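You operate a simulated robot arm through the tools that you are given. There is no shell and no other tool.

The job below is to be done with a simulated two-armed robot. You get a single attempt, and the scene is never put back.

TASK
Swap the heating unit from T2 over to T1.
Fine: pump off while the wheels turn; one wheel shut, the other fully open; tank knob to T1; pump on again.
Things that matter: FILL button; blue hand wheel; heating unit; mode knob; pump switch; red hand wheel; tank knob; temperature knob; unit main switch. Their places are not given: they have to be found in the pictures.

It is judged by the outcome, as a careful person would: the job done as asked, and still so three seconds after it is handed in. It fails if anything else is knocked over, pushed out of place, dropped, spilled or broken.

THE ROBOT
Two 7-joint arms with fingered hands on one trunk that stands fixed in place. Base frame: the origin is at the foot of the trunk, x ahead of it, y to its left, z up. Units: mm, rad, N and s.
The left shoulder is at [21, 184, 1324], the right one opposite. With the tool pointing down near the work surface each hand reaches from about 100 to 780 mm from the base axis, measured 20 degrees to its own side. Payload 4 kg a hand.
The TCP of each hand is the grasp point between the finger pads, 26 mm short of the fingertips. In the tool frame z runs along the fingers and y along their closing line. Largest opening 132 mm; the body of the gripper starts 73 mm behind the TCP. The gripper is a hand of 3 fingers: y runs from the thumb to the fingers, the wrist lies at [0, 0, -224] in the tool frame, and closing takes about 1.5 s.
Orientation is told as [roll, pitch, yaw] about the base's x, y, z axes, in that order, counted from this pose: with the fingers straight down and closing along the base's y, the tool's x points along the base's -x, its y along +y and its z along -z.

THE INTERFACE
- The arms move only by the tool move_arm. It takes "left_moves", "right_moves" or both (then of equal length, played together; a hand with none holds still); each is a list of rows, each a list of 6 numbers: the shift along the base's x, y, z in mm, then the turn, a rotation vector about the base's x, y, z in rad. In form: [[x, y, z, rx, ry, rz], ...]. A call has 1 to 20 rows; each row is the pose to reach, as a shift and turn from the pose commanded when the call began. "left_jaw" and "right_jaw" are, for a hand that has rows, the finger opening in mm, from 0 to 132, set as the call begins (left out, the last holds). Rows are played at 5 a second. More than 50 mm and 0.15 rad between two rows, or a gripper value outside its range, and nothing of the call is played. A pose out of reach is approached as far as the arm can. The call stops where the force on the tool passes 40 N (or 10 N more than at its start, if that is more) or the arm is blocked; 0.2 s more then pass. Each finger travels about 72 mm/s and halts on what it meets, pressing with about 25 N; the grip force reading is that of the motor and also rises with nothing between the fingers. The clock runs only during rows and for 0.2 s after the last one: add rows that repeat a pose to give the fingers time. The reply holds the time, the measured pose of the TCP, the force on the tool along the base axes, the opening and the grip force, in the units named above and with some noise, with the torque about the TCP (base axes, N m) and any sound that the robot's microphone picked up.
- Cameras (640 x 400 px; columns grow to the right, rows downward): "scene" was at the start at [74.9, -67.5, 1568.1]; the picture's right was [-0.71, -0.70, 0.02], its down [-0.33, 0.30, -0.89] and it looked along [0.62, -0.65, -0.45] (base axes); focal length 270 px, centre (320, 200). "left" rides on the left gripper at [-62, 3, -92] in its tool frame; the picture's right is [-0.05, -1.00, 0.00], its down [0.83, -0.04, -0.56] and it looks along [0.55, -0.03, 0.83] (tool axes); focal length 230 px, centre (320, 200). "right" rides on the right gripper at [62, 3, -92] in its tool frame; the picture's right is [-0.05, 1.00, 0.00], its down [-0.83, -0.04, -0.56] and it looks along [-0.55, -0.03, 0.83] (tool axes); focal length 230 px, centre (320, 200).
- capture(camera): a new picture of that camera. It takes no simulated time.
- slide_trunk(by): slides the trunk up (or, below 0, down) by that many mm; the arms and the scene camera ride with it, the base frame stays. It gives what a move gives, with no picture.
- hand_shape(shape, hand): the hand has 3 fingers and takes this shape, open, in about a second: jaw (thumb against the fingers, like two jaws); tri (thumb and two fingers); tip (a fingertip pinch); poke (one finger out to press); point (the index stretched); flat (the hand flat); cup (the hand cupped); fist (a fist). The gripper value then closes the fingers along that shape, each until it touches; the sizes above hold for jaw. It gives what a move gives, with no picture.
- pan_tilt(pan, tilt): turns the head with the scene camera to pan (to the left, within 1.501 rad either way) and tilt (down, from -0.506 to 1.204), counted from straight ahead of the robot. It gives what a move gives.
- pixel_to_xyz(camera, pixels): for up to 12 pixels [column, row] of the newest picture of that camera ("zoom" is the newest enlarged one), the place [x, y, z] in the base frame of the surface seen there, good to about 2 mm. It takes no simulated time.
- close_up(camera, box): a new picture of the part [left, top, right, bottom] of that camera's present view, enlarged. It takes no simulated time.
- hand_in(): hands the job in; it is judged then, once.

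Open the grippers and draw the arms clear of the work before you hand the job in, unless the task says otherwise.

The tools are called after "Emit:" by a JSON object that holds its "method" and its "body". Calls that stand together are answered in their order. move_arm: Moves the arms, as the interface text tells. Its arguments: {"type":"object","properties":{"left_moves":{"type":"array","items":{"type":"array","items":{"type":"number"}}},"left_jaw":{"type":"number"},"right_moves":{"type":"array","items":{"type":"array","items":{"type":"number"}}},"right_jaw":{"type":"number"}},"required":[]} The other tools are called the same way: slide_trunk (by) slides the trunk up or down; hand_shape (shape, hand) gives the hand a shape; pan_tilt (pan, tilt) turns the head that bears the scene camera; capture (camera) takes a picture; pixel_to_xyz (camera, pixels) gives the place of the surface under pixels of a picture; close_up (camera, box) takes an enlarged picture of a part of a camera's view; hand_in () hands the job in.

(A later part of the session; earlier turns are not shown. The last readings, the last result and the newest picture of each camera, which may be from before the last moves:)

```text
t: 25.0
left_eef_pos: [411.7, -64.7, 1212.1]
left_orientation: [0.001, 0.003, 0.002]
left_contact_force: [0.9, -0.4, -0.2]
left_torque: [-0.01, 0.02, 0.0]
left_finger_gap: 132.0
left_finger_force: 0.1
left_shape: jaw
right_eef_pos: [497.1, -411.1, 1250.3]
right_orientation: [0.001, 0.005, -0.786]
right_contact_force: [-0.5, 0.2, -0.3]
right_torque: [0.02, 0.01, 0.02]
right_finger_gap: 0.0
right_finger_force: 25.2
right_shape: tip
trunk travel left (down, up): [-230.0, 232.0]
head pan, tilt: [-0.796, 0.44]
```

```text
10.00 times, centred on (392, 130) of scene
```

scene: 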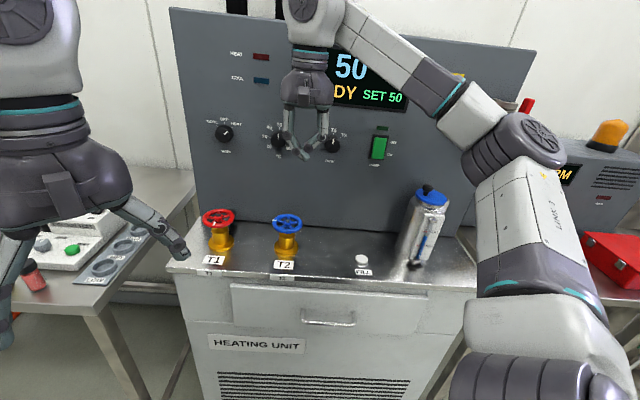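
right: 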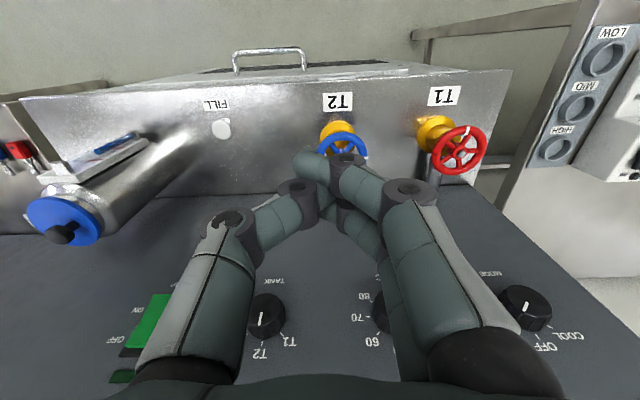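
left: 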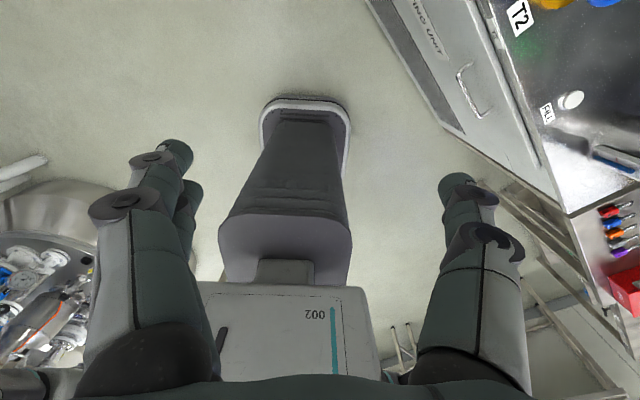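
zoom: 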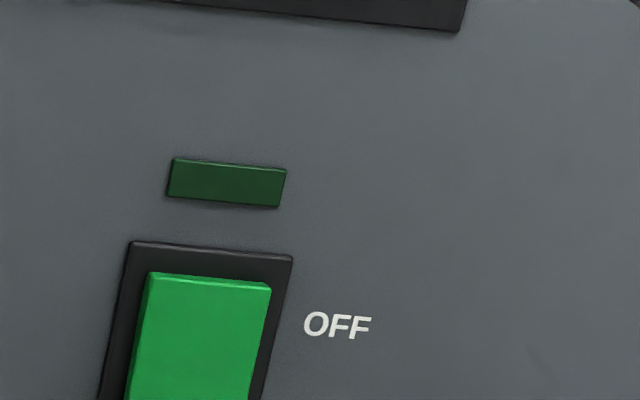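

The lamp is dark. The red wheel's white mark points to the front and the blue one's to the left. I enlarge each wheel and measure hub, rim and column.

Emit:
{"method": "close_up", "body": {"camera": "scene", "box": [254, 200, 318, 240]}}

Emit:
{"method": "pixel_to_xyz", "body": {"camera": "zoom", "pixels": [[336, 123], [195, 125], [470, 125], [325, 85], [318, 240], [240, 215], [420, 210], [215, 92], [440, 95], [330, 300], [290, 165], [330, 200]]}}

Emit:
{"method": "close_up", "body": {"camera": "scene", "box": [190, 195, 254, 235]}}

Emit:
{"method": "pixel_to_xyz", "body": {"camera": "zoom", "pixels": [[285, 100], [135, 130], [435, 110], [290, 80], [280, 190], [240, 145], [280, 145], [300, 230]]}}

```text
10.00 times, centred on (286, 220) of scene
```

zoom: 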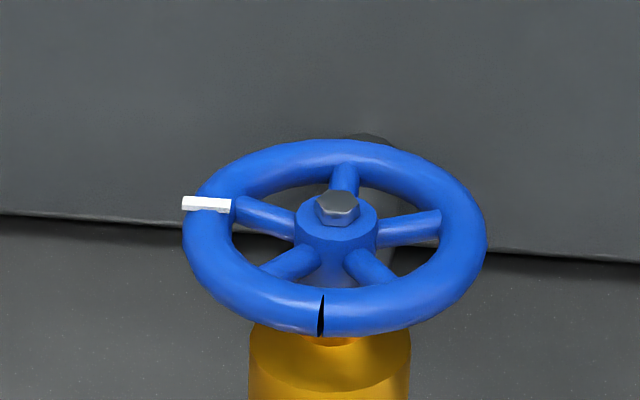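

```text
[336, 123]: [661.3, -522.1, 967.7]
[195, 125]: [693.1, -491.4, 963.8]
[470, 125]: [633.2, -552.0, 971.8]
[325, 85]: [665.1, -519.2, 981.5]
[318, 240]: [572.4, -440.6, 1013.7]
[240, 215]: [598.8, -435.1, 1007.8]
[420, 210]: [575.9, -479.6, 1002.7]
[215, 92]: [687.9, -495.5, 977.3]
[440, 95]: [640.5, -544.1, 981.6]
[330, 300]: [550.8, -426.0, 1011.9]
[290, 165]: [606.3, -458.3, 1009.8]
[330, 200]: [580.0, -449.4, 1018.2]
```

```text
10.00 times, centred on (222, 215) of scene
```

zoom: 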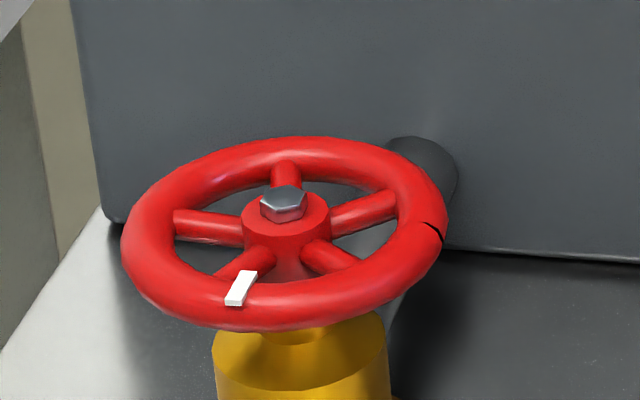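

```text
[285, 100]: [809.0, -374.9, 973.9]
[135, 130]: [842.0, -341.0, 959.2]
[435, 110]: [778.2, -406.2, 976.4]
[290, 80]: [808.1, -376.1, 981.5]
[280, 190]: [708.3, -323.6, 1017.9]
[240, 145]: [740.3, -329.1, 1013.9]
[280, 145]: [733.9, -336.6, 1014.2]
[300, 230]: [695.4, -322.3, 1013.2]
```

I measure the rim points of each wheel to fix their centres precisely.

Emit:
{"method": "pixel_to_xyz", "body": {"camera": "zoom", "pixels": [[275, 305], [300, 150], [145, 240], [425, 215], [284, 200], [242, 287], [285, 250], [180, 175], [400, 165], [390, 285], [180, 290]]}}

Emit:
{"method": "close_up", "body": {"camera": "scene", "box": [254, 200, 318, 240]}}

Emit:
{"method": "pixel_to_xyz", "body": {"camera": "zoom", "pixels": [[295, 308], [350, 308], [345, 150], [207, 230], [465, 230], [338, 205], [205, 204], [240, 165], [440, 170], [435, 290], [240, 290], [338, 370]]}}

```text
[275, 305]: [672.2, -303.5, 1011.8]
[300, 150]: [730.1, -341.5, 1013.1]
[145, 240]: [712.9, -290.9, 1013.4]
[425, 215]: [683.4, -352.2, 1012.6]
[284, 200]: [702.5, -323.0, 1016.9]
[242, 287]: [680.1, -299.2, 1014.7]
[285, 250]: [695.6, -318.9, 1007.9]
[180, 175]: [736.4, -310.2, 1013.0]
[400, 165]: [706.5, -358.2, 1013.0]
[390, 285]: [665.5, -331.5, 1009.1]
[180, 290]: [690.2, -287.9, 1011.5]
```

```text
10.00 times, centred on (286, 220) of scene
```

zoom: 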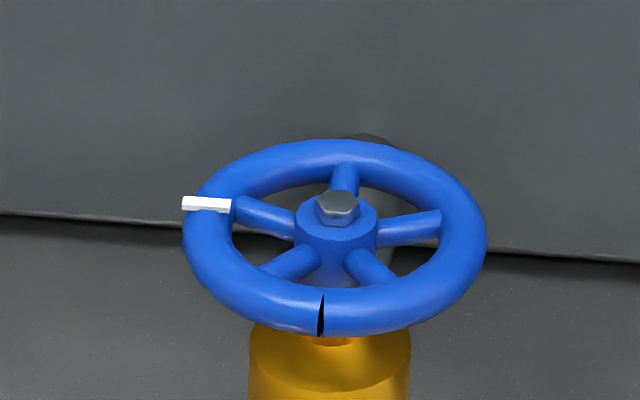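

```text
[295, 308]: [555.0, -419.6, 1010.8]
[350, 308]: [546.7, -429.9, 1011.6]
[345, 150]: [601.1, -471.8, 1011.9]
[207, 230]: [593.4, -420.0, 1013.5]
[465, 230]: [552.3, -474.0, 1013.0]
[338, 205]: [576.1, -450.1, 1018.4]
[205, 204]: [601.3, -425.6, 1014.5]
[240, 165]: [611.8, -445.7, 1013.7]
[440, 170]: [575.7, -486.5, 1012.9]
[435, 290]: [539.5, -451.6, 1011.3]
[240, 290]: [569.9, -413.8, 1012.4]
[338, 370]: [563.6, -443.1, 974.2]
```

Blue wheel centre ≈ (575,-449), red ≈ (701,-322), rim mid-radius ≈ 36 mm at z ≈ 1007. There's a dark pipe behind each wheel; I measure it to keep the fingertips clear.

Emit:
{"method": "close_up", "body": {"camera": "scene", "box": [190, 195, 254, 235]}}

Emit:
{"method": "pixel_to_xyz", "body": {"camera": "zoom", "pixels": [[420, 150], [430, 165], [455, 180], [405, 140], [400, 330], [385, 360], [365, 265], [415, 290], [300, 340], [300, 390], [340, 345]]}}

Emit:
{"method": "close_up", "body": {"camera": "right", "box": [290, 80, 530, 230]}}

```text
10.00 times, centred on (222, 215) of scene
```

zoom: 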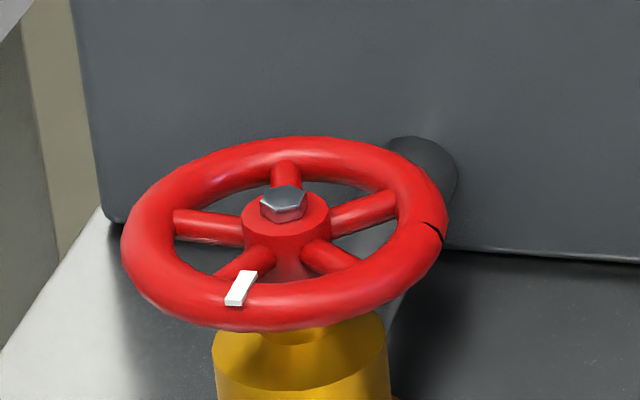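

```text
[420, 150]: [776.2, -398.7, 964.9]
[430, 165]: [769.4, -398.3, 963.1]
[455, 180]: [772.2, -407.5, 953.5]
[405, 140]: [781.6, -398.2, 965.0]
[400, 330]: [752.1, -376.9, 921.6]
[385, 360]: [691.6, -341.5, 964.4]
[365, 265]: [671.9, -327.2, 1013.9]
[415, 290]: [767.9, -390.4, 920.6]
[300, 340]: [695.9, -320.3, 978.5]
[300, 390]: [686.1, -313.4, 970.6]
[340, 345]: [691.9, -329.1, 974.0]
```

```text
2.67 times, centred on (410, 155) of right
```

zoom: 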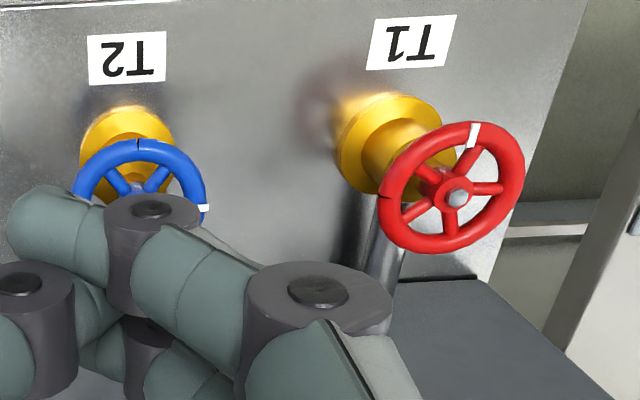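

The pipe top is at z≈965 and the column top at ≈980, so fingertips at z≥982 stay clear. I set the right hand to jaw shape, open, and move above the blue wheel at z=1100.

Emit:
{"method": "hand_shape", "body": {"hand": "right", "shape": "jaw"}}

Emit:
{"method": "move_arm", "body": {"right_moves": [[13, -6, -25, 0, 0, 0], [26, -12, -50, 0, 0, 0], [39, -19, -75, 0, 0, 0], [52, -25, -100, 0, 0, 0], [65, -31, -125, 0, 0, 0], [78.3, -37.7, -150, 0, 0, 0], [78.3, -37.7, -150, 0, 0, 0]], "right_jaw": 132}}

Emit:
{"method": "capture", "body": {"camera": "scene"}}

Emit:
{"method": "capture", "body": {"camera": "right"}}

```text
t: 25.9
left_eef_pos: [408.5, -62.9, 1213.6]
left_orientation: [-0.001, 0.0, 0.001]
left_contact_force: [0.4, 0.1, 0.3]
left_torque: [0.01, 0.01, -0.06]
left_finger_gap: 131.9
left_finger_force: 0.2
left_shape: jaw
right_eef_pos: [494.8, -411.1, 1251.5]
right_orientation: [0.0, 0.0, -0.784]
right_contact_force: [-0.5, -0.3, 0.4]
right_torque: [0.02, 0.0, 0.0]
right_finger_gap: 131.8
right_finger_force: 0.0
right_shape: jaw
trunk travel left (down, up): [-230.0, 232.0]
head pan, tilt: [-0.796, 0.44]
```

```text
t: 27.5
left_eef_pos: [409.1, -63.8, 1214.1]
left_orientation: [0.0, -0.001, 0.001]
left_contact_force: [-1.2, -0.2, -0.4]
left_torque: [0.0, 0.01, 0.01]
left_finger_gap: 131.8
left_finger_force: 0.0
left_shape: jaw
right_eef_pos: [573.6, -447.6, 1101.4]
right_orientation: [0.003, 0.0, -0.786]
right_contact_force: [0.3, 0.0, 0.9]
right_torque: [0.0, -0.01, -0.02]
right_finger_gap: 131.9
right_finger_force: 0.1
right_shape: jaw
trunk travel left (down, up): [-230.0, 232.0]
head pan, tilt: [-0.796, 0.44]
```

```text
taken
```

scene: 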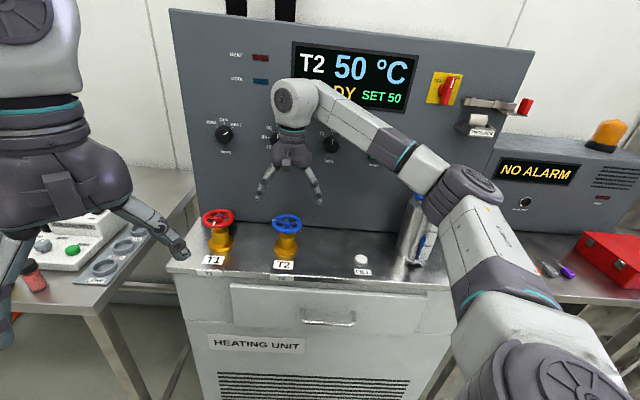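

```text
taken
```

right: 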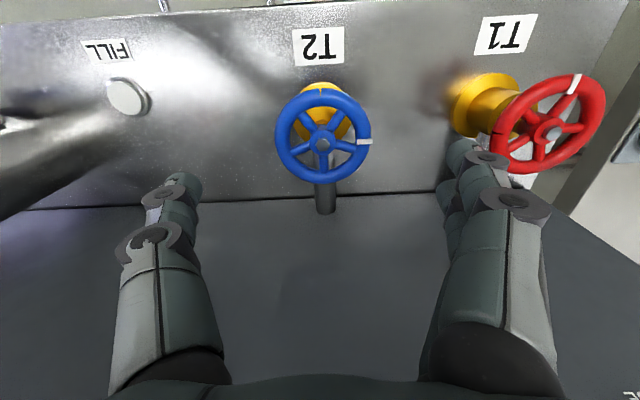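

Before rotating, I check how close the elbow/forearm is to the canister (near (343,-725), top z≈1111).

Emit:
{"method": "pixel_to_xyz", "body": {"camera": "scene", "pixels": [[440, 205], [425, 190], [465, 195], [417, 200], [415, 245], [430, 175], [450, 230], [480, 270]]}}

Emit:
{"method": "close_up", "body": {"camera": "scene", "box": [360, 140, 520, 240]}}

```text
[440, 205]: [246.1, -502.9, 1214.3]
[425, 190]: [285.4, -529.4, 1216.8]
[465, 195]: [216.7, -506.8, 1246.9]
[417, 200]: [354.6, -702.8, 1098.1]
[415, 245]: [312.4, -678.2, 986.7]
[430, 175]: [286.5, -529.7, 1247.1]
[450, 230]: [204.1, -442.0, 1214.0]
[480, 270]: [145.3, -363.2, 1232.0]
```

```text
4.00 times, centred on (440, 190) of scene
```

zoom: 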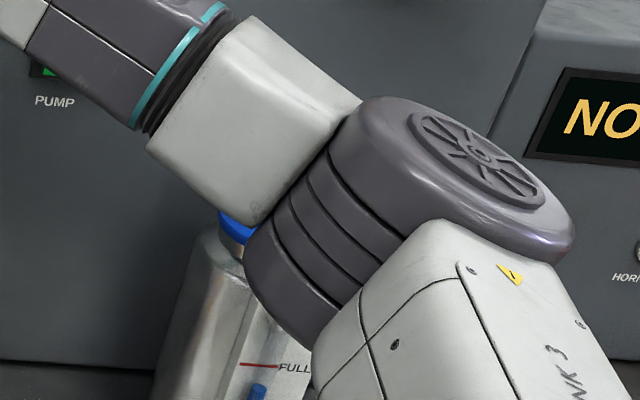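

The elbow is ~200 mm clear of the canister. I test how far the hand can turn counter-clockwise here (up to +1.35 rad) so as to begin the closing stroke from there.

Emit:
{"method": "move_arm", "body": {"right_moves": [[1.8, -1.2, 0, 0, 0, 0.15], [1.8, -1.2, 0, 0, 0, 0.3], [1.8, -1.2, 0, 0, 0, 0.45], [1.8, -1.2, 0, 0, 0, 0.6], [1.8, -1.2, 0, 0, 0, 0.75], [1.8, -1.2, 0, 0, 0, 0.9], [1.8, -1.2, 0, 0, 0, 1.05], [1.8, -1.2, 0, 0, 0, 1.2], [1.8, -1.2, 0, 0, 0, 1.35]]}}

Emit:
{"method": "capture", "body": {"camera": "right"}}

Emit:
{"method": "capture", "body": {"camera": "scene"}}

```text
t: 29.5
left_eef_pos: [408.8, -63.8, 1213.8]
left_orientation: [0.0, -0.001, 0.002]
left_contact_force: [-0.6, 0.1, -0.9]
left_torque: [-0.01, 0.0, 0.01]
left_finger_gap: 132.1
left_finger_force: 0.0
left_shape: jaw
right_eef_pos: [576.3, -449.8, 1100.9]
right_orientation: [0.002, 0.002, 0.57]
right_contact_force: [-0.6, -0.5, -0.5]
right_torque: [-0.03, -0.02, 0.0]
right_finger_gap: 131.9
right_finger_force: 0.0
right_shape: jaw
trunk travel left (down, up): [-230.0, 232.0]
head pan, tilt: [-0.796, 0.44]
```

```text
taken
```

right: 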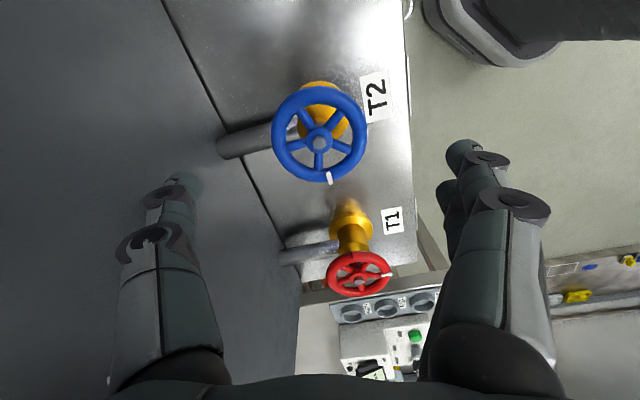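

```text
taken
```

scene: 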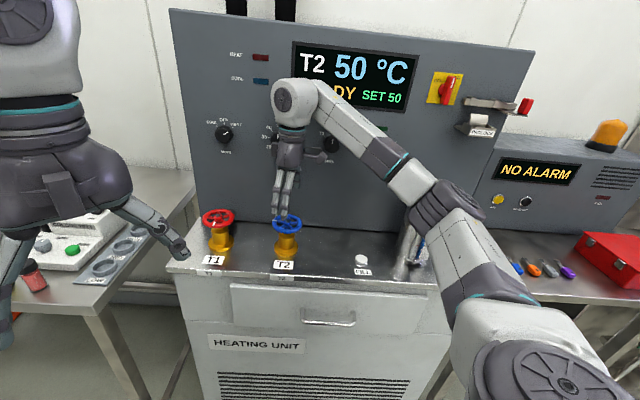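

The hand reaches yaw +0.57 without trouble, with both finger sides clear of panel and wheels. I descend around the blue wheel to rim height (TCP z≈1008).

Emit:
{"method": "move_arm", "body": {"right_moves": [[0, 0, -25, 0, 0, 0], [0, 0, -50, 0, 0, 0], [0, 0, -75, 0, 0, 0], [0, 0, -92, 0, 0, 0], [0, 0, -92, 0, 0, 0]]}}

Emit:
{"method": "capture", "body": {"camera": "right"}}

Emit:
{"method": "close_up", "body": {"camera": "scene", "box": [222, 140, 350, 260]}}

```text
t: 30.7
left_eef_pos: [409.1, -63.4, 1214.0]
left_orientation: [0.0, -0.001, 0.002]
left_contact_force: [-0.6, 0.3, 0.2]
left_torque: [-0.03, 0.01, 0.02]
left_finger_gap: 131.8
left_finger_force: 0.0
left_shape: jaw
right_eef_pos: [574.4, -450.7, 1009.8]
right_orientation: [0.001, 0.002, 0.565]
right_contact_force: [0.5, 0.4, -0.7]
right_torque: [-0.01, -0.01, -0.01]
right_finger_gap: 132.0
right_finger_force: 0.1
right_shape: jaw
trunk travel left (down, up): [-230.0, 232.0]
head pan, tilt: [-0.796, 0.44]
```

```text
taken
```

right: 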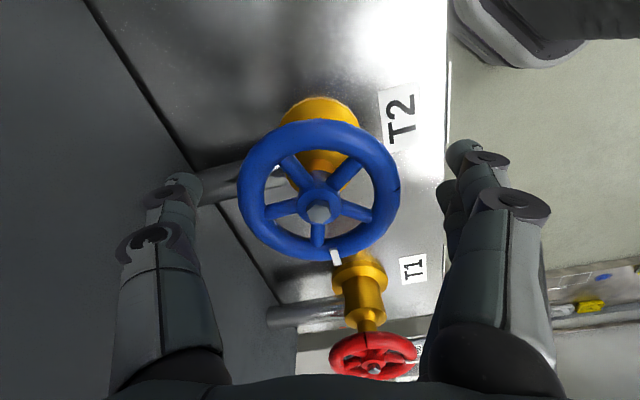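

```text
3.33 times, centred on (286, 200) of scene
```

zoom: 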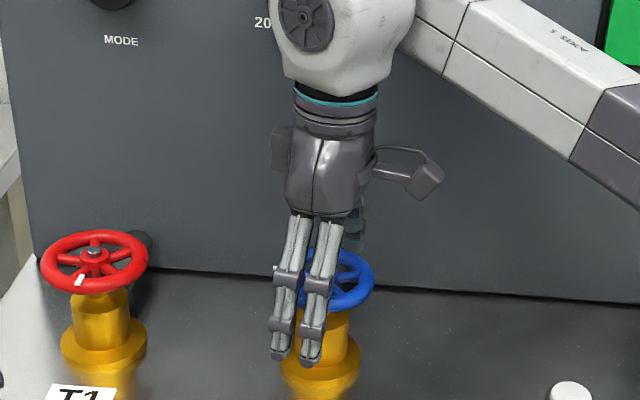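

The fingers straddle the rim with clearance on both sides. I close the hand on the rim.

Emit:
{"method": "move_arm", "body": {"right_moves": [[0, 0, 0, 0, 0, 0], [0, 0, 0, 0, 0, 0], [0, 0, 0, 0, 0, 0], [0, 0, 0, 0, 0, 0], [0, 0, 0, 0, 0, 0], [0, 0, 0, 0, 0, 0]], "right_jaw": 0}}

Emit:
{"method": "capture", "body": {"camera": "right"}}

```text
t: 32.1
left_eef_pos: [409.7, -64.3, 1214.1]
left_orientation: [0.0, 0.003, 0.001]
left_contact_force: [-0.7, -0.1, 0.5]
left_torque: [0.0, -0.02, 0.0]
left_finger_gap: 131.8
left_finger_force: 0.1
left_shape: jaw
right_eef_pos: [575.9, -449.3, 1007.8]
right_orientation: [0.004, 0.003, 0.566]
right_contact_force: [-0.3, -0.4, -5.5]
right_torque: [-0.14, -0.06, -0.02]
right_finger_gap: 68.6
right_finger_force: 25.6
right_shape: jaw
trunk travel left (down, up): [-230.0, 232.0]
head pan, tilt: [-0.796, 0.44]
```

```text
taken
```

right: 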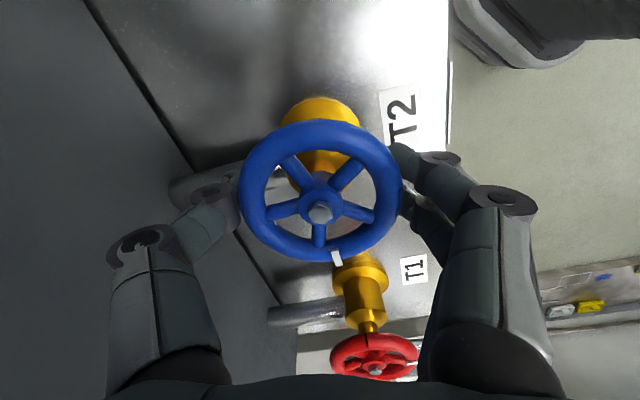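

The grip is on the rim (gap 68.6, 25.6 N). I turn clockwise by 0.6 rad in steps and watch torque and the white mark.

Emit:
{"method": "move_arm", "body": {"right_moves": [[0, 0, 0, 0, 0, -0.1], [0, 0, 0, 0, 0, -0.2], [0, 0, 0, 0, 0, -0.3], [0, 0, 0, 0, 0, -0.4], [0, 0, 0, 0, 0, -0.5], [0, 0, 0, 0, 0, -0.6]]}}

Emit:
{"method": "capture", "body": {"camera": "right"}}

Emit:
{"method": "close_up", "body": {"camera": "scene", "box": [222, 140, 350, 260]}}

```text
t: 33.5
left_eef_pos: [409.4, -62.1, 1213.7]
left_orientation: [-0.001, -0.001, 0.002]
left_contact_force: [0.8, 0.2, 0.6]
left_torque: [-0.06, 0.02, 0.0]
left_finger_gap: 131.9
left_finger_force: 0.0
left_shape: jaw
right_eef_pos: [574.9, -450.1, 1007.8]
right_orientation: [0.003, 0.004, -0.035]
right_contact_force: [-4.9, 5.5, -7.8]
right_torque: [-0.14, 0.06, 0.06]
right_finger_gap: 68.4
right_finger_force: 24.7
right_shape: jaw
trunk travel left (down, up): [-230.0, 232.0]
head pan, tilt: [-0.796, 0.44]
```

```text
taken
```

right: 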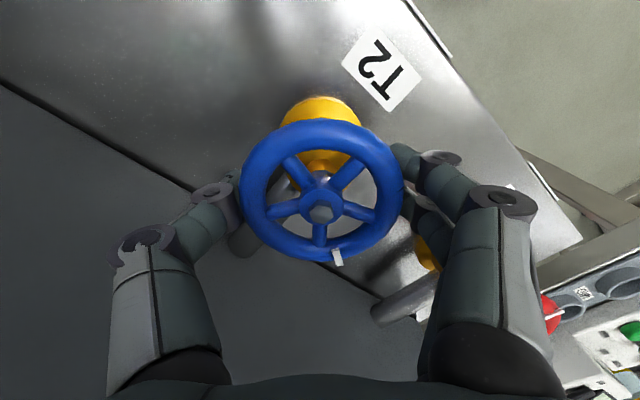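

```text
3.33 times, centred on (286, 200) of scene
```

zoom: 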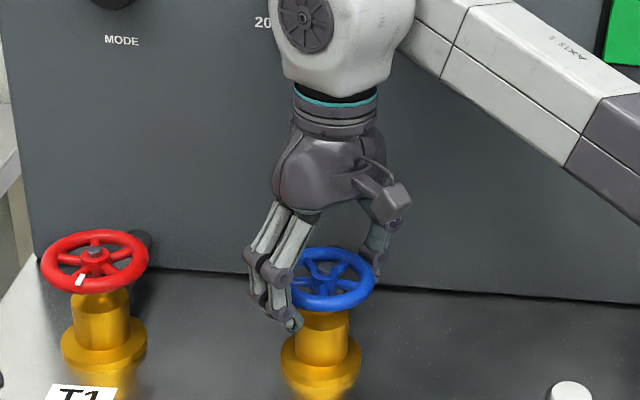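

The wheel turns with the hand at very low torque (mark stays fixed in the hand camera). I keep turning clockwise by another 1.5 rad.

Emit:
{"method": "move_arm", "body": {"right_moves": [[0, 0, 0, 0, 0, -0.1], [0, 0, 0, 0, 0, -0.2], [0, 0, 0, 0, 0, -0.3], [0, 0, 0, 0, 0, -0.4], [0, 0, 0, 0, 0, -0.5], [0, 0, 0, 0, 0, -0.6], [0, 0, 0, 0, 0, -0.7], [0, 0, 0, 0, 0, -0.8], [0, 0, 0, 0, 0, -0.9], [0, 0, 0, 0, 0, -1.0], [0, 0, 0, 0, 0, -1.1], [0, 0, 0, 0, 0, -1.2], [0, 0, 0, 0, 0, -1.3], [0, 0, 0, 0, 0, -1.4], [0, 0, 0, 0, 0, -1.5]]}}

Emit:
{"method": "capture", "body": {"camera": "right"}}

Emit:
{"method": "capture", "body": {"camera": "scene"}}

```text
t: 36.8
left_eef_pos: [397.3, -55.0, 1218.6]
left_orientation: [-0.009, -0.012, 0.0]
left_contact_force: [-0.1, 0.2, -0.6]
left_torque: [0.04, -0.03, -0.01]
left_finger_gap: 131.9
left_finger_force: 0.1
left_shape: jaw
right_eef_pos: [593.1, -475.5, 1003.7]
right_orientation: [0.004, -0.026, -1.489]
right_contact_force: [-31.2, -26.5, 1.8]
right_torque: [-0.17, 0.54, 1.23]
right_finger_gap: 58.9
right_finger_force: 25.2
right_shape: jaw
right hand out of reach, approached as far as the arm can: row 14, 15
trunk travel left (down, up): [-230.0, 232.0]
head pan, tilt: [-0.796, 0.44]
stopped in row 15 (right hand): the force on the tool passed its limit at 45 N (the readings are from after the stop); the commanded pose is now the measured one
```

```text
taken
```

right: 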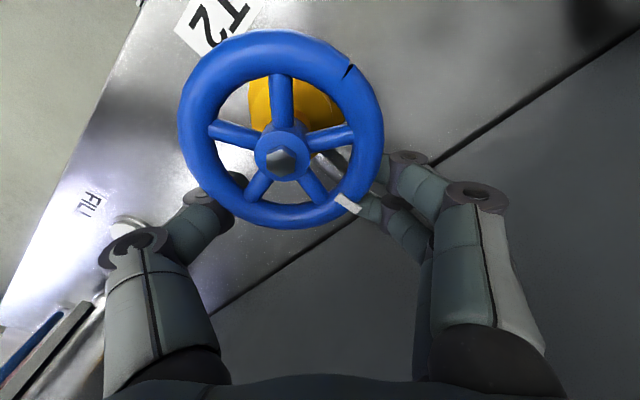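

```text
taken
```

scene: 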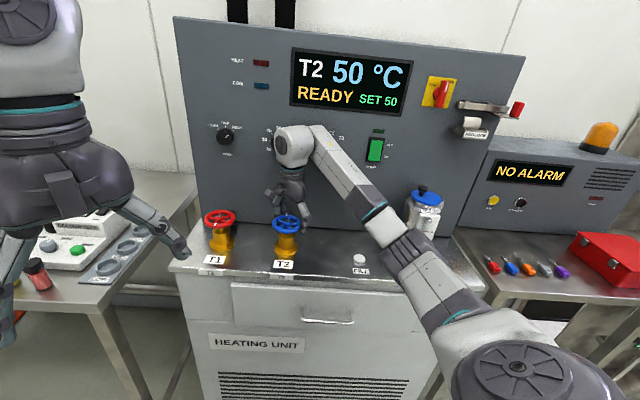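

The arm hit a reach limit near yaw −1.45 and slid sideways (force 41 N), so I release the grip first before anything else.

Emit:
{"method": "move_arm", "body": {"right_moves": [[0, 0, 0, 0, 0, 0], [0, 0, 0, 0, 0, 0], [0, 0, 0, 0, 0, 0], [0, 0, 0, 0, 0, 0], [0, 0, 0, 0, 0, 0]], "right_jaw": 132}}

Emit:
{"method": "capture", "body": {"camera": "right"}}

Emit:
{"method": "close_up", "body": {"camera": "scene", "box": [222, 180, 350, 260]}}

```text
t: 38.0
left_eef_pos: [403.1, -50.8, 1217.3]
left_orientation: [-0.014, -0.004, 0.001]
left_contact_force: [-0.5, 1.2, 0.0]
left_torque: [-0.03, -0.02, -0.01]
left_finger_gap: 131.7
left_finger_force: 0.0
left_shape: jaw
right_eef_pos: [597.7, -473.8, 1002.0]
right_orientation: [0.009, -0.024, -1.492]
right_contact_force: [1.1, 0.3, 0.4]
right_torque: [-0.02, -0.02, -0.05]
right_finger_gap: 131.8
right_finger_force: 0.0
right_shape: jaw
trunk travel left (down, up): [-230.0, 232.0]
head pan, tilt: [-0.796, 0.44]
```

```text
taken
```

right: 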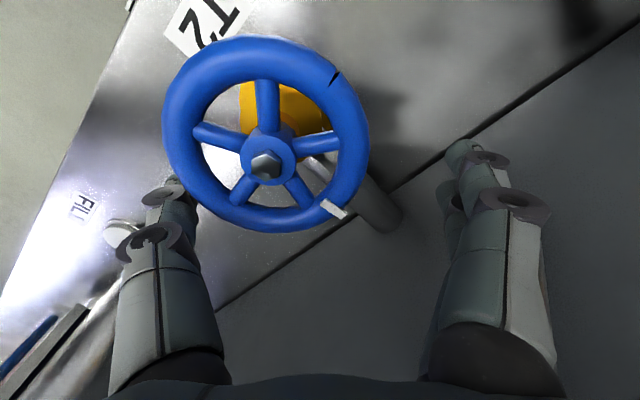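

```text
5.00 times, centred on (286, 220) of scene
```

zoom: 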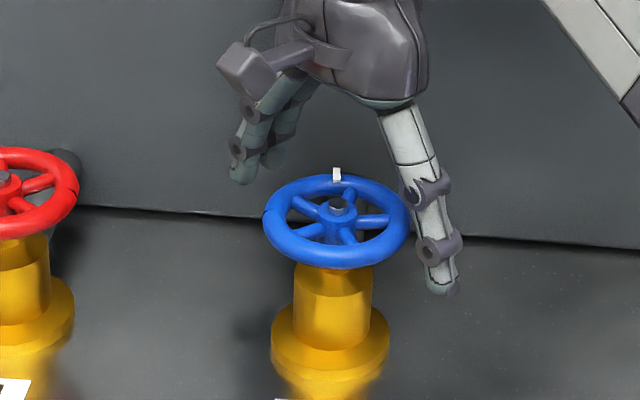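

Released; the mark now points to the back (panel side), about a quarter turn clockwise from before. I measure its angle, then lift.

Emit:
{"method": "pixel_to_xyz", "body": {"camera": "zoom", "pixels": [[337, 174], [337, 206], [338, 215], [275, 225], [400, 225]]}}

Emit:
{"method": "move_arm", "body": {"right_moves": [[0, 0, 25, 0, 0, 0], [0, 0, 50, 0, 0, 0], [0, 0, 75, 0, 0, 0], [0, 0, 98, 0, 0, 0]]}}

```text
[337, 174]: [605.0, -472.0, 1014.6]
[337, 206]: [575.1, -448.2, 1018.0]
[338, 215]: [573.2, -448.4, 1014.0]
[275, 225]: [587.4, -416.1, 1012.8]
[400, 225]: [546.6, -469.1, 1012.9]
```

```text
t: 39.1
left_eef_pos: [379.5, -58.8, 1228.4]
left_orientation: [-0.007, -0.03, 0.003]
left_contact_force: [-0.8, 0.2, -0.8]
left_torque: [0.01, -0.07, -0.05]
left_finger_gap: 132.1
left_finger_force: 0.0
left_shape: jaw
right_eef_pos: [585.8, -488.2, 1071.5]
right_orientation: [-0.044, -0.032, -1.465]
right_contact_force: [-0.4, -0.1, 0.6]
right_torque: [0.01, 0.02, 0.0]
right_finger_gap: 131.8
right_finger_force: 0.0
right_shape: jaw
right hand out of reach, approached as far as the arm can: row 1, 2, 3, 4
trunk travel left (down, up): [-230.0, 232.0]
head pan, tilt: [-0.796, 0.44]
stopped in row 4 (right hand): the arm was blocked; the commanded pose is now the measured one
```

The arm reports being blocked, and the left hand reading shifted by ~30 mm, so something is in contact. I look at the scene before moving anything.

Emit:
{"method": "capture", "body": {"camera": "scene"}}

Emit:
{"method": "capture", "body": {"camera": "left"}}

Emit:
{"method": "capture", "body": {"camera": "right"}}

```text
taken
```

scene: 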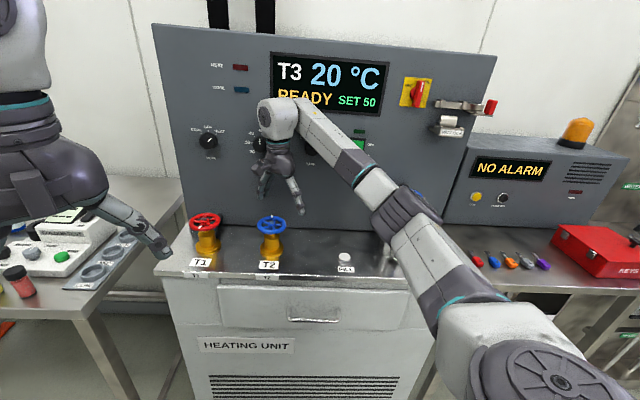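

```text
taken
```

left: 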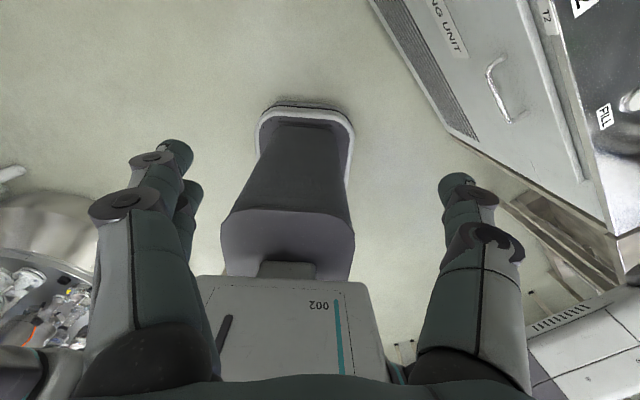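

```text
taken
```

right: 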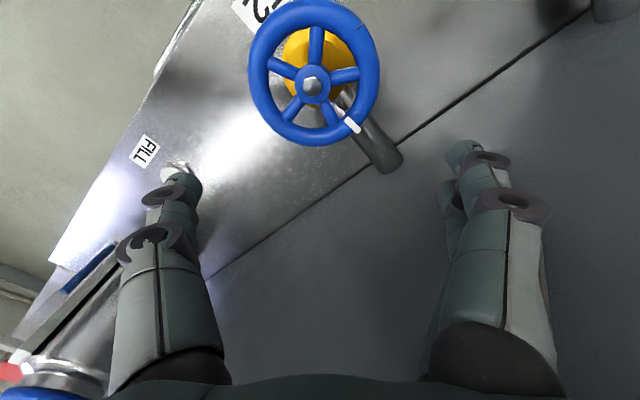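

The display now reads T3 20 °C: the forearm/wrist has brushed the tank knob and turned it. I measure the forearm to find the contact and how to back away.

Emit:
{"method": "close_up", "body": {"camera": "scene", "box": [240, 80, 400, 180]}}

Emit:
{"method": "pixel_to_xyz", "body": {"camera": "scene", "pixels": [[275, 115], [300, 110], [320, 130], [330, 150], [355, 160], [375, 185], [405, 215], [430, 250], [340, 140], [365, 145], [470, 300], [310, 150]]}}

```text
4.00 times, centred on (320, 130) of scene
```

zoom: 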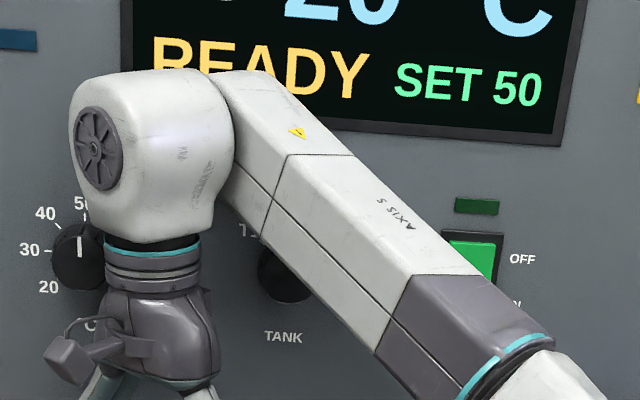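

```text
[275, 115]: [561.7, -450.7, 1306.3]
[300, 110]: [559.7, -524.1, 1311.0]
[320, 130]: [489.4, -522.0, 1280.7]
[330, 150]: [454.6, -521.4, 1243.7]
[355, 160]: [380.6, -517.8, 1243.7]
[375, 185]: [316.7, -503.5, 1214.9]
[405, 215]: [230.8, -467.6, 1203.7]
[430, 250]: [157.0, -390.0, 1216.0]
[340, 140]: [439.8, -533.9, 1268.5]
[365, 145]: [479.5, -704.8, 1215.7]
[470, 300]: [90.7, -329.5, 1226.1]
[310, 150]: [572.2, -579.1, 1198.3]
```

The forearm lies just over and before the tank knob. The fingertips (z≈1045) are clear above the wheel, so I back the hand away from the panel while turning the yaw back to the comfortable side.

Emit:
{"method": "move_arm", "body": {"right_moves": [[-10, 10, 0, 0, 0, 0.05], [-20, 20, 0, 0, 0, 0.12], [-32, 32, 2, 0, 0, 0.22], [-44, 44, 5, 0, 0, 0.34], [-55, 55, 10, 0, 0, 0.46], [-65, 65, 15, 0, 0, 0.58], [-75, 75, 20, 0, 0, 0.68]]}}

Emit:
{"method": "capture", "body": {"camera": "scene"}}

```text
t: 40.8
left_eef_pos: [413.7, -59.1, 1214.4]
left_orientation: [-0.001, -0.001, 0.01]
left_contact_force: [-0.3, -0.3, -0.7]
left_torque: [-0.03, -0.01, -0.01]
left_finger_gap: 132.0
left_finger_force: 0.2
left_shape: jaw
right_eef_pos: [544.1, -415.7, 1074.6]
right_orientation: [-0.063, -0.016, -0.785]
right_contact_force: [0.1, 0.1, 0.6]
right_torque: [-0.02, -0.01, 0.02]
right_finger_gap: 131.9
right_finger_force: 0.0
right_shape: jaw
trunk travel left (down, up): [-230.0, 232.0]
head pan, tilt: [-0.796, 0.44]
```

```text
taken
```

scene: 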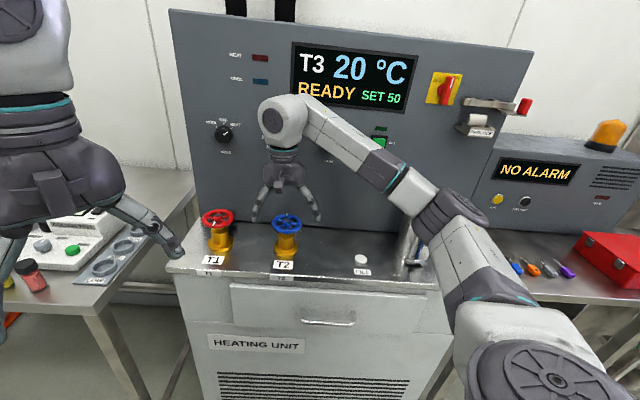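

Free again, with no contact force. The readings may still be settling, so I hold still a moment and re-read the pose.

Emit:
{"method": "move_arm", "body": {"right_moves": [[0, 0, 0, 0, 0, 0], [0, 0, 0, 0, 0, 0], [0, 0, 0, 0, 0, 0], [0, 0, 0, 0, 0, 0], [0, 0, 0, 0, 0, 0]]}}

Emit:
{"method": "close_up", "body": {"camera": "scene", "box": [190, 60, 414, 200]}}

Emit:
{"method": "close_up", "body": {"camera": "scene", "box": [254, 200, 318, 240]}}

```text
t: 42.0
left_eef_pos: [414.6, -60.0, 1214.0]
left_orientation: [0.0, 0.0, 0.009]
left_contact_force: [0.1, 0.3, 1.0]
left_torque: [0.0, 0.0, -0.01]
left_finger_gap: 131.9
left_finger_force: 0.1
left_shape: jaw
right_eef_pos: [544.9, -417.0, 1075.0]
right_orientation: [-0.065, -0.016, -0.79]
right_contact_force: [-0.4, -0.3, 0.2]
right_torque: [0.01, -0.02, 0.01]
right_finger_gap: 131.9
right_finger_force: 0.0
right_shape: jaw
trunk travel left (down, up): [-230.0, 232.0]
head pan, tilt: [-0.796, 0.44]
```

```text
2.86 times, centred on (302, 130) of scene
```

zoom: 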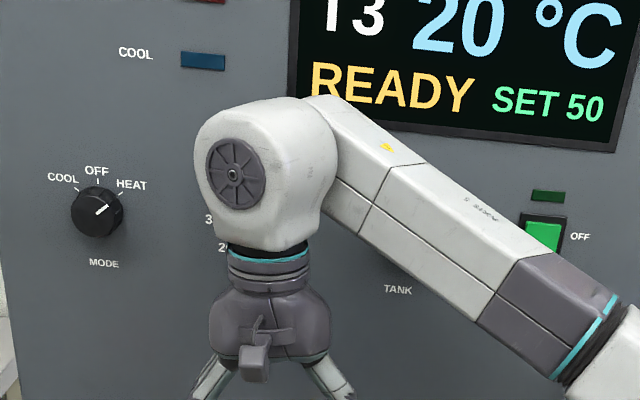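

```text
10.00 times, centred on (286, 220) of scene
```

zoom: 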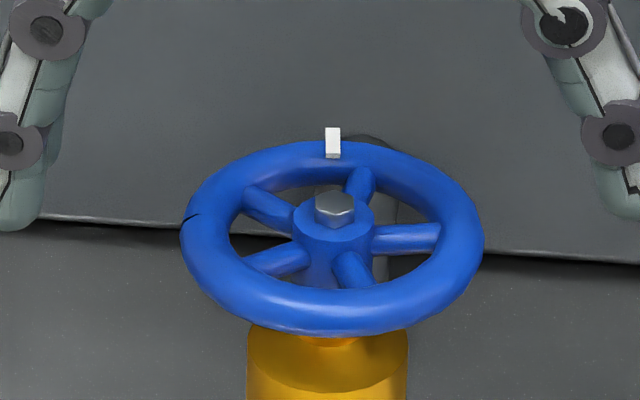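

The wheel's mark is near the back, no contact now. I level the small tilt (−0.065 rad) and put the hand centred above the blue wheel at z=1100.

Emit:
{"method": "move_arm", "body": {"right_moves": [[0, 0, 15, 0.028, -0.017, 0], [10, -10, 25, 0.057, -0.034, 0], [20, -21, 25, 0.057, -0.034, 0], [30.5, -31.8, 25, 0.057, -0.034, 0], [30.5, -31.8, 25, 0.057, -0.034, 0]]}}

Emit:
{"method": "capture", "body": {"camera": "scene"}}

```text
t: 43.1
left_eef_pos: [415.7, -60.2, 1214.0]
left_orientation: [0.001, -0.001, 0.011]
left_contact_force: [-0.4, 0.4, -1.0]
left_torque: [0.02, -0.01, 0.04]
left_finger_gap: 131.7
left_finger_force: 0.0
left_shape: jaw
right_eef_pos: [575.3, -448.8, 1098.9]
right_orientation: [0.002, -0.001, -0.789]
right_contact_force: [-0.5, 0.5, -0.2]
right_torque: [-0.01, -0.01, -0.04]
right_finger_gap: 132.1
right_finger_force: 0.0
right_shape: jaw
trunk travel left (down, up): [-230.0, 232.0]
head pan, tilt: [-0.796, 0.44]
```

```text
taken
```

scene: 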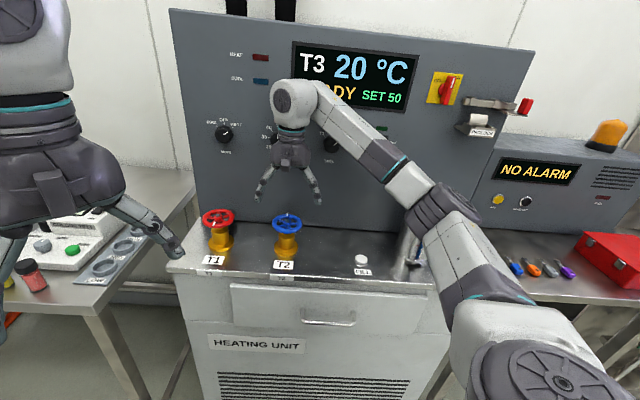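

The hand is over the wheel. The elbow seems a bit lower than before, so I check its clearance to the canister before turning.

Emit:
{"method": "close_up", "body": {"camera": "scene", "box": [350, 140, 510, 290]}}

Emit:
{"method": "pixel_to_xyz", "body": {"camera": "scene", "pixels": [[440, 205], [415, 190], [430, 220], [410, 245], [405, 235], [450, 250], [407, 270], [330, 145], [345, 130], [360, 140]]}}

```text
2.67 times, centred on (430, 215) of scene
```

zoom: 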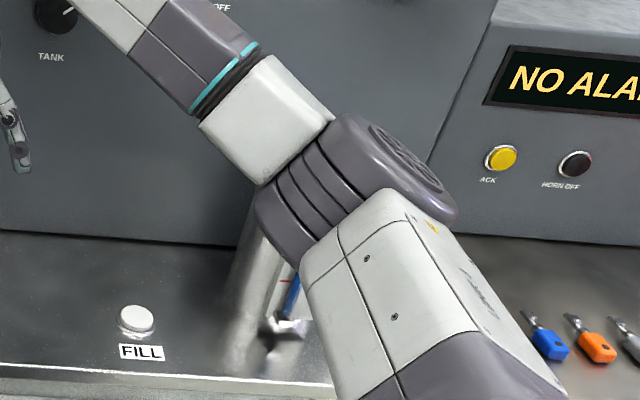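

```text
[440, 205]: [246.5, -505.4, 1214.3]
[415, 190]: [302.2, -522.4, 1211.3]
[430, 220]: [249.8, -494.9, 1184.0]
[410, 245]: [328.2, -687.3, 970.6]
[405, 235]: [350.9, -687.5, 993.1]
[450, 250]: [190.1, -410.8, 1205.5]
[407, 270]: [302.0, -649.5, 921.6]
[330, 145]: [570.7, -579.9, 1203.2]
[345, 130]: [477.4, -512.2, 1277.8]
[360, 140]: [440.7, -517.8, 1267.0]
```

Clearances are fine. I turn the hand counter-clockwise to yaw ≈ +0.95 above the wheel for the next stroke.

Emit:
{"method": "move_arm", "body": {"right_moves": [[0, 0, 0, 0, 0, 0.15], [0, 0, 0, 0, 0, 0.3], [0, 0, 0, 0, 0, 0.45], [0, 0, 0, 0, 0, 0.6], [0, 0, 0, 0, 0, 0.75], [0, 0, 0, 0, 0, 0.9], [0, 0, 0, 0, 0, 1.05], [0, 0, 0, 0, 0, 1.2], [0, 0, 0, 0, 0, 1.35], [0, 0, 0, 0, 0, 1.5], [0, 0, 0, 0, 0, 1.65], [0, 0, 0, 0, 0, 1.75]]}}

Emit:
{"method": "capture", "body": {"camera": "scene"}}

Emit:
{"method": "capture", "body": {"camera": "right"}}

```text
t: 45.8
left_eef_pos: [415.0, -60.1, 1213.6]
left_orientation: [-0.001, 0.0, 0.011]
left_contact_force: [0.3, 0.0, -0.1]
left_torque: [0.0, 0.0, 0.0]
left_finger_gap: 131.7
left_finger_force: 0.1
left_shape: jaw
right_eef_pos: [575.9, -447.2, 1099.8]
right_orientation: [0.002, -0.001, 0.963]
right_contact_force: [-0.2, -0.9, -0.6]
right_torque: [0.0, 0.0, 0.01]
right_finger_gap: 131.9
right_finger_force: 0.0
right_shape: jaw
trunk travel left (down, up): [-230.0, 232.0]
head pan, tilt: [-0.796, 0.44]
```

```text
taken
```

scene: 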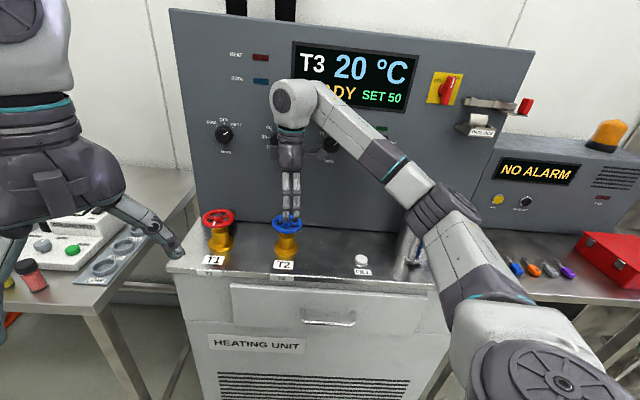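

```text
taken
```

right: 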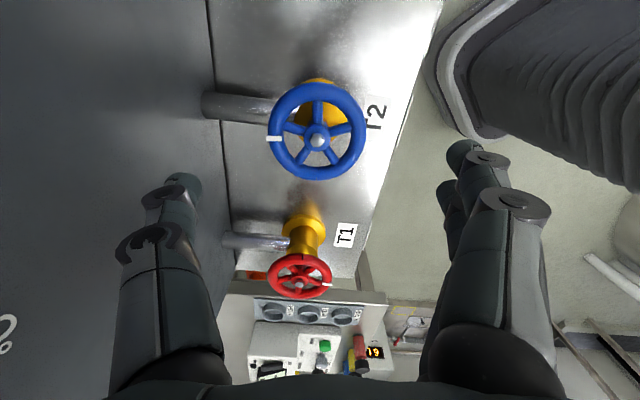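

Only the last joint turns, no limit reached. I add another 0.6 rad (to yaw ≈1.56) to get a longer clockwise stroke; the camera bracket stays well off the panel.

Emit:
{"method": "move_arm", "body": {"right_moves": [[0, 0, 0, 0, 0, 0.15], [0, 0, 0, 0, 0, 0.3], [0, 0, 0, 0, 0, 0.45], [0, 0, 0, 0, 0, 0.6], [0, 0, 0, 0, 0, 0.6]]}}

Emit:
{"method": "capture", "body": {"camera": "scene"}}

Emit:
{"method": "capture", "body": {"camera": "right"}}

```text
t: 47.0
left_eef_pos: [415.1, -60.1, 1213.6]
left_orientation: [0.001, 0.001, 0.011]
left_contact_force: [0.8, -0.1, -0.8]
left_torque: [0.02, 0.01, -0.01]
left_finger_gap: 132.0
left_finger_force: 0.1
left_shape: jaw
right_eef_pos: [574.9, -447.3, 1099.3]
right_orientation: [0.002, 0.0, 1.565]
right_contact_force: [-0.8, 0.3, 0.5]
right_torque: [-0.02, -0.02, -0.01]
right_finger_gap: 131.9
right_finger_force: 0.0
right_shape: jaw
trunk travel left (down, up): [-230.0, 232.0]
head pan, tilt: [-0.796, 0.44]
```

```text
taken
```

scene: 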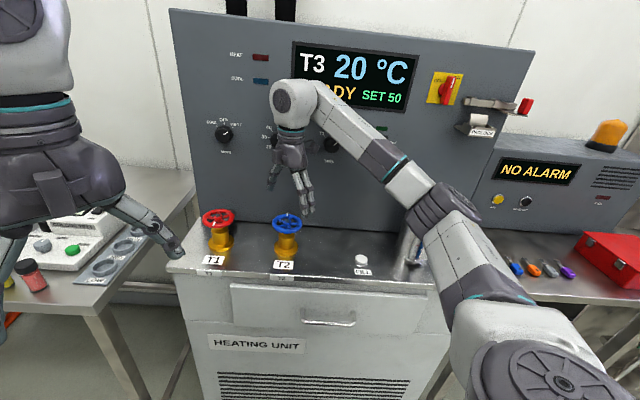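

```text
taken
```

right: 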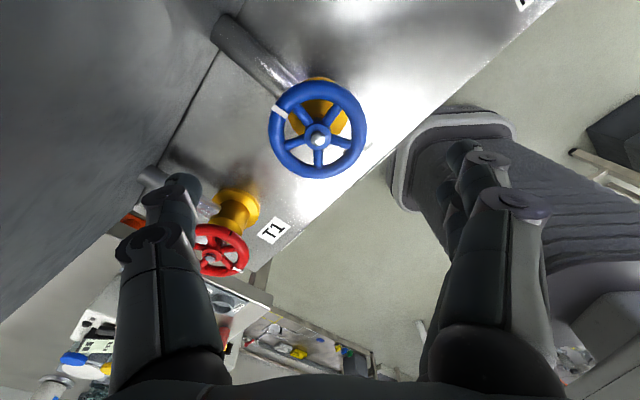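

Both sides are clear. I descend around the blue wheel again and close on the rim.

Emit:
{"method": "move_arm", "body": {"right_moves": [[0.3, -1, -25, 0, 0, 0], [0.3, -1, -50, 0, 0, 0], [0.3, -1, -75, 0, 0, 0], [0.3, -1, -91, 0, 0, 0], [0.3, -1, -91, 0, 0, 0]]}}

Emit:
{"method": "move_arm", "body": {"right_moves": [[0, 0, 0, 0, 0, 0], [0, 0, 0, 0, 0, 0], [0, 0, 0, 0, 0, 0], [0, 0, 0, 0, 0, 0], [0, 0, 0, 0, 0, 0], [0, 0, 0, 0, 0, 0]], "right_jaw": 0}}

Emit:
{"method": "capture", "body": {"camera": "right"}}

```text
t: 48.1
left_eef_pos: [415.3, -59.3, 1214.5]
left_orientation: [0.0, 0.001, 0.012]
left_contact_force: [0.1, -0.5, 0.0]
left_torque: [-0.01, 0.03, 0.0]
left_finger_gap: 131.8
left_finger_force: 0.0
left_shape: jaw
right_eef_pos: [576.0, -448.1, 1008.6]
right_orientation: [0.002, -0.001, 1.561]
right_contact_force: [0.4, -0.3, 0.1]
right_torque: [-0.03, 0.01, -0.02]
right_finger_gap: 131.6
right_finger_force: 0.0
right_shape: jaw
trunk travel left (down, up): [-230.0, 232.0]
head pan, tilt: [-0.796, 0.44]
```

```text
t: 49.5
left_eef_pos: [416.4, -60.1, 1214.9]
left_orientation: [0.0, 0.0, 0.009]
left_contact_force: [0.3, -0.7, -0.9]
left_torque: [-0.01, 0.01, 0.04]
left_finger_gap: 132.0
left_finger_force: 0.1
left_shape: jaw
right_eef_pos: [577.8, -447.9, 1007.7]
right_orientation: [0.0, 0.0, 1.562]
right_contact_force: [-0.3, 0.0, -6.3]
right_torque: [0.0, -0.2, 0.0]
right_finger_gap: 68.0
right_finger_force: 25.2
right_shape: jaw
trunk travel left (down, up): [-230.0, 232.0]
head pan, tilt: [-0.796, 0.44]
```

```text
taken
```

right: 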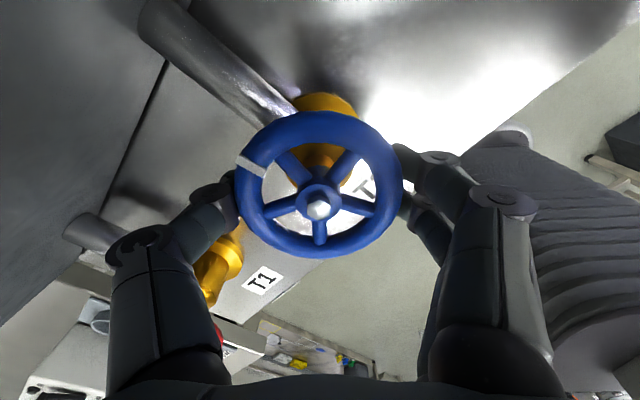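

The grip holds (gap 68, 25 N). I turn clockwise 1.5 rad and compare the mark's place in the hand camera (now at 250,165).

Emit:
{"method": "move_arm", "body": {"right_moves": [[0, 0, 0, 0, 0, -0.1], [0, 0, 0, 0, 0, -0.2], [0, 0, 0, 0, 0, -0.3], [0, 0, 0, 0, 0, -0.4], [0, 0, 0, 0, 0, -0.5], [0, 0, 0, 0, 0, -0.6], [0, 0, 0, 0, 0, -0.7], [0, 0, 0, 0, 0, -0.8], [0, 0, 0, 0, 0, -0.9], [0, 0, 0, 0, 0, -1.0], [0, 0, 0, 0, 0, -1.1], [0, 0, 0, 0, 0, -1.2], [0, 0, 0, 0, 0, -1.3], [0, 0, 0, 0, 0, -1.4], [0, 0, 0, 0, 0, -1.5]]}}

Emit:
{"method": "capture", "body": {"camera": "right"}}

Emit:
{"method": "capture", "body": {"camera": "scene"}}

```text
t: 52.8
left_eef_pos: [416.9, -59.3, 1212.9]
left_orientation: [-0.001, 0.001, 0.009]
left_contact_force: [-0.1, 0.1, -0.1]
left_torque: [0.02, -0.02, -0.01]
left_finger_gap: 132.0
left_finger_force: 0.1
left_shape: jaw
right_eef_pos: [577.7, -449.7, 1006.3]
right_orientation: [0.002, 0.001, 0.06]
right_contact_force: [9.0, 2.2, -4.5]
right_torque: [-0.18, -0.1, 0.04]
right_finger_gap: 67.8
right_finger_force: 25.1
right_shape: jaw
trunk travel left (down, up): [-230.0, 232.0]
head pan, tilt: [-0.796, 0.44]
```

```text
taken
```

right: 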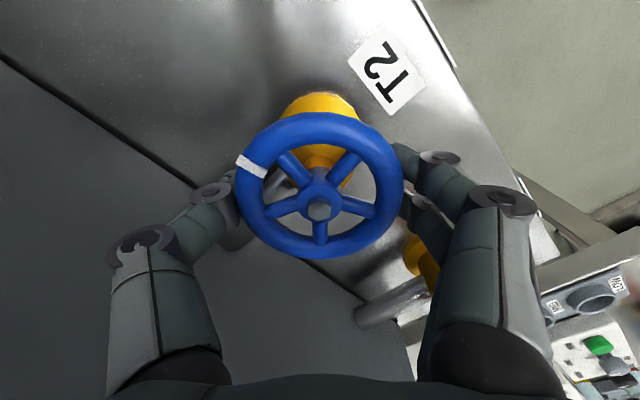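

```text
taken
```

scene: 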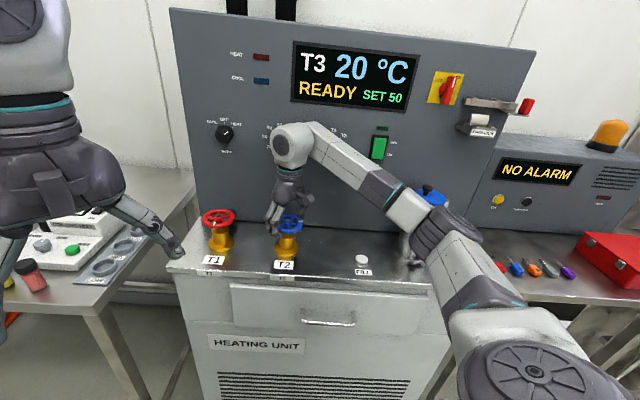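

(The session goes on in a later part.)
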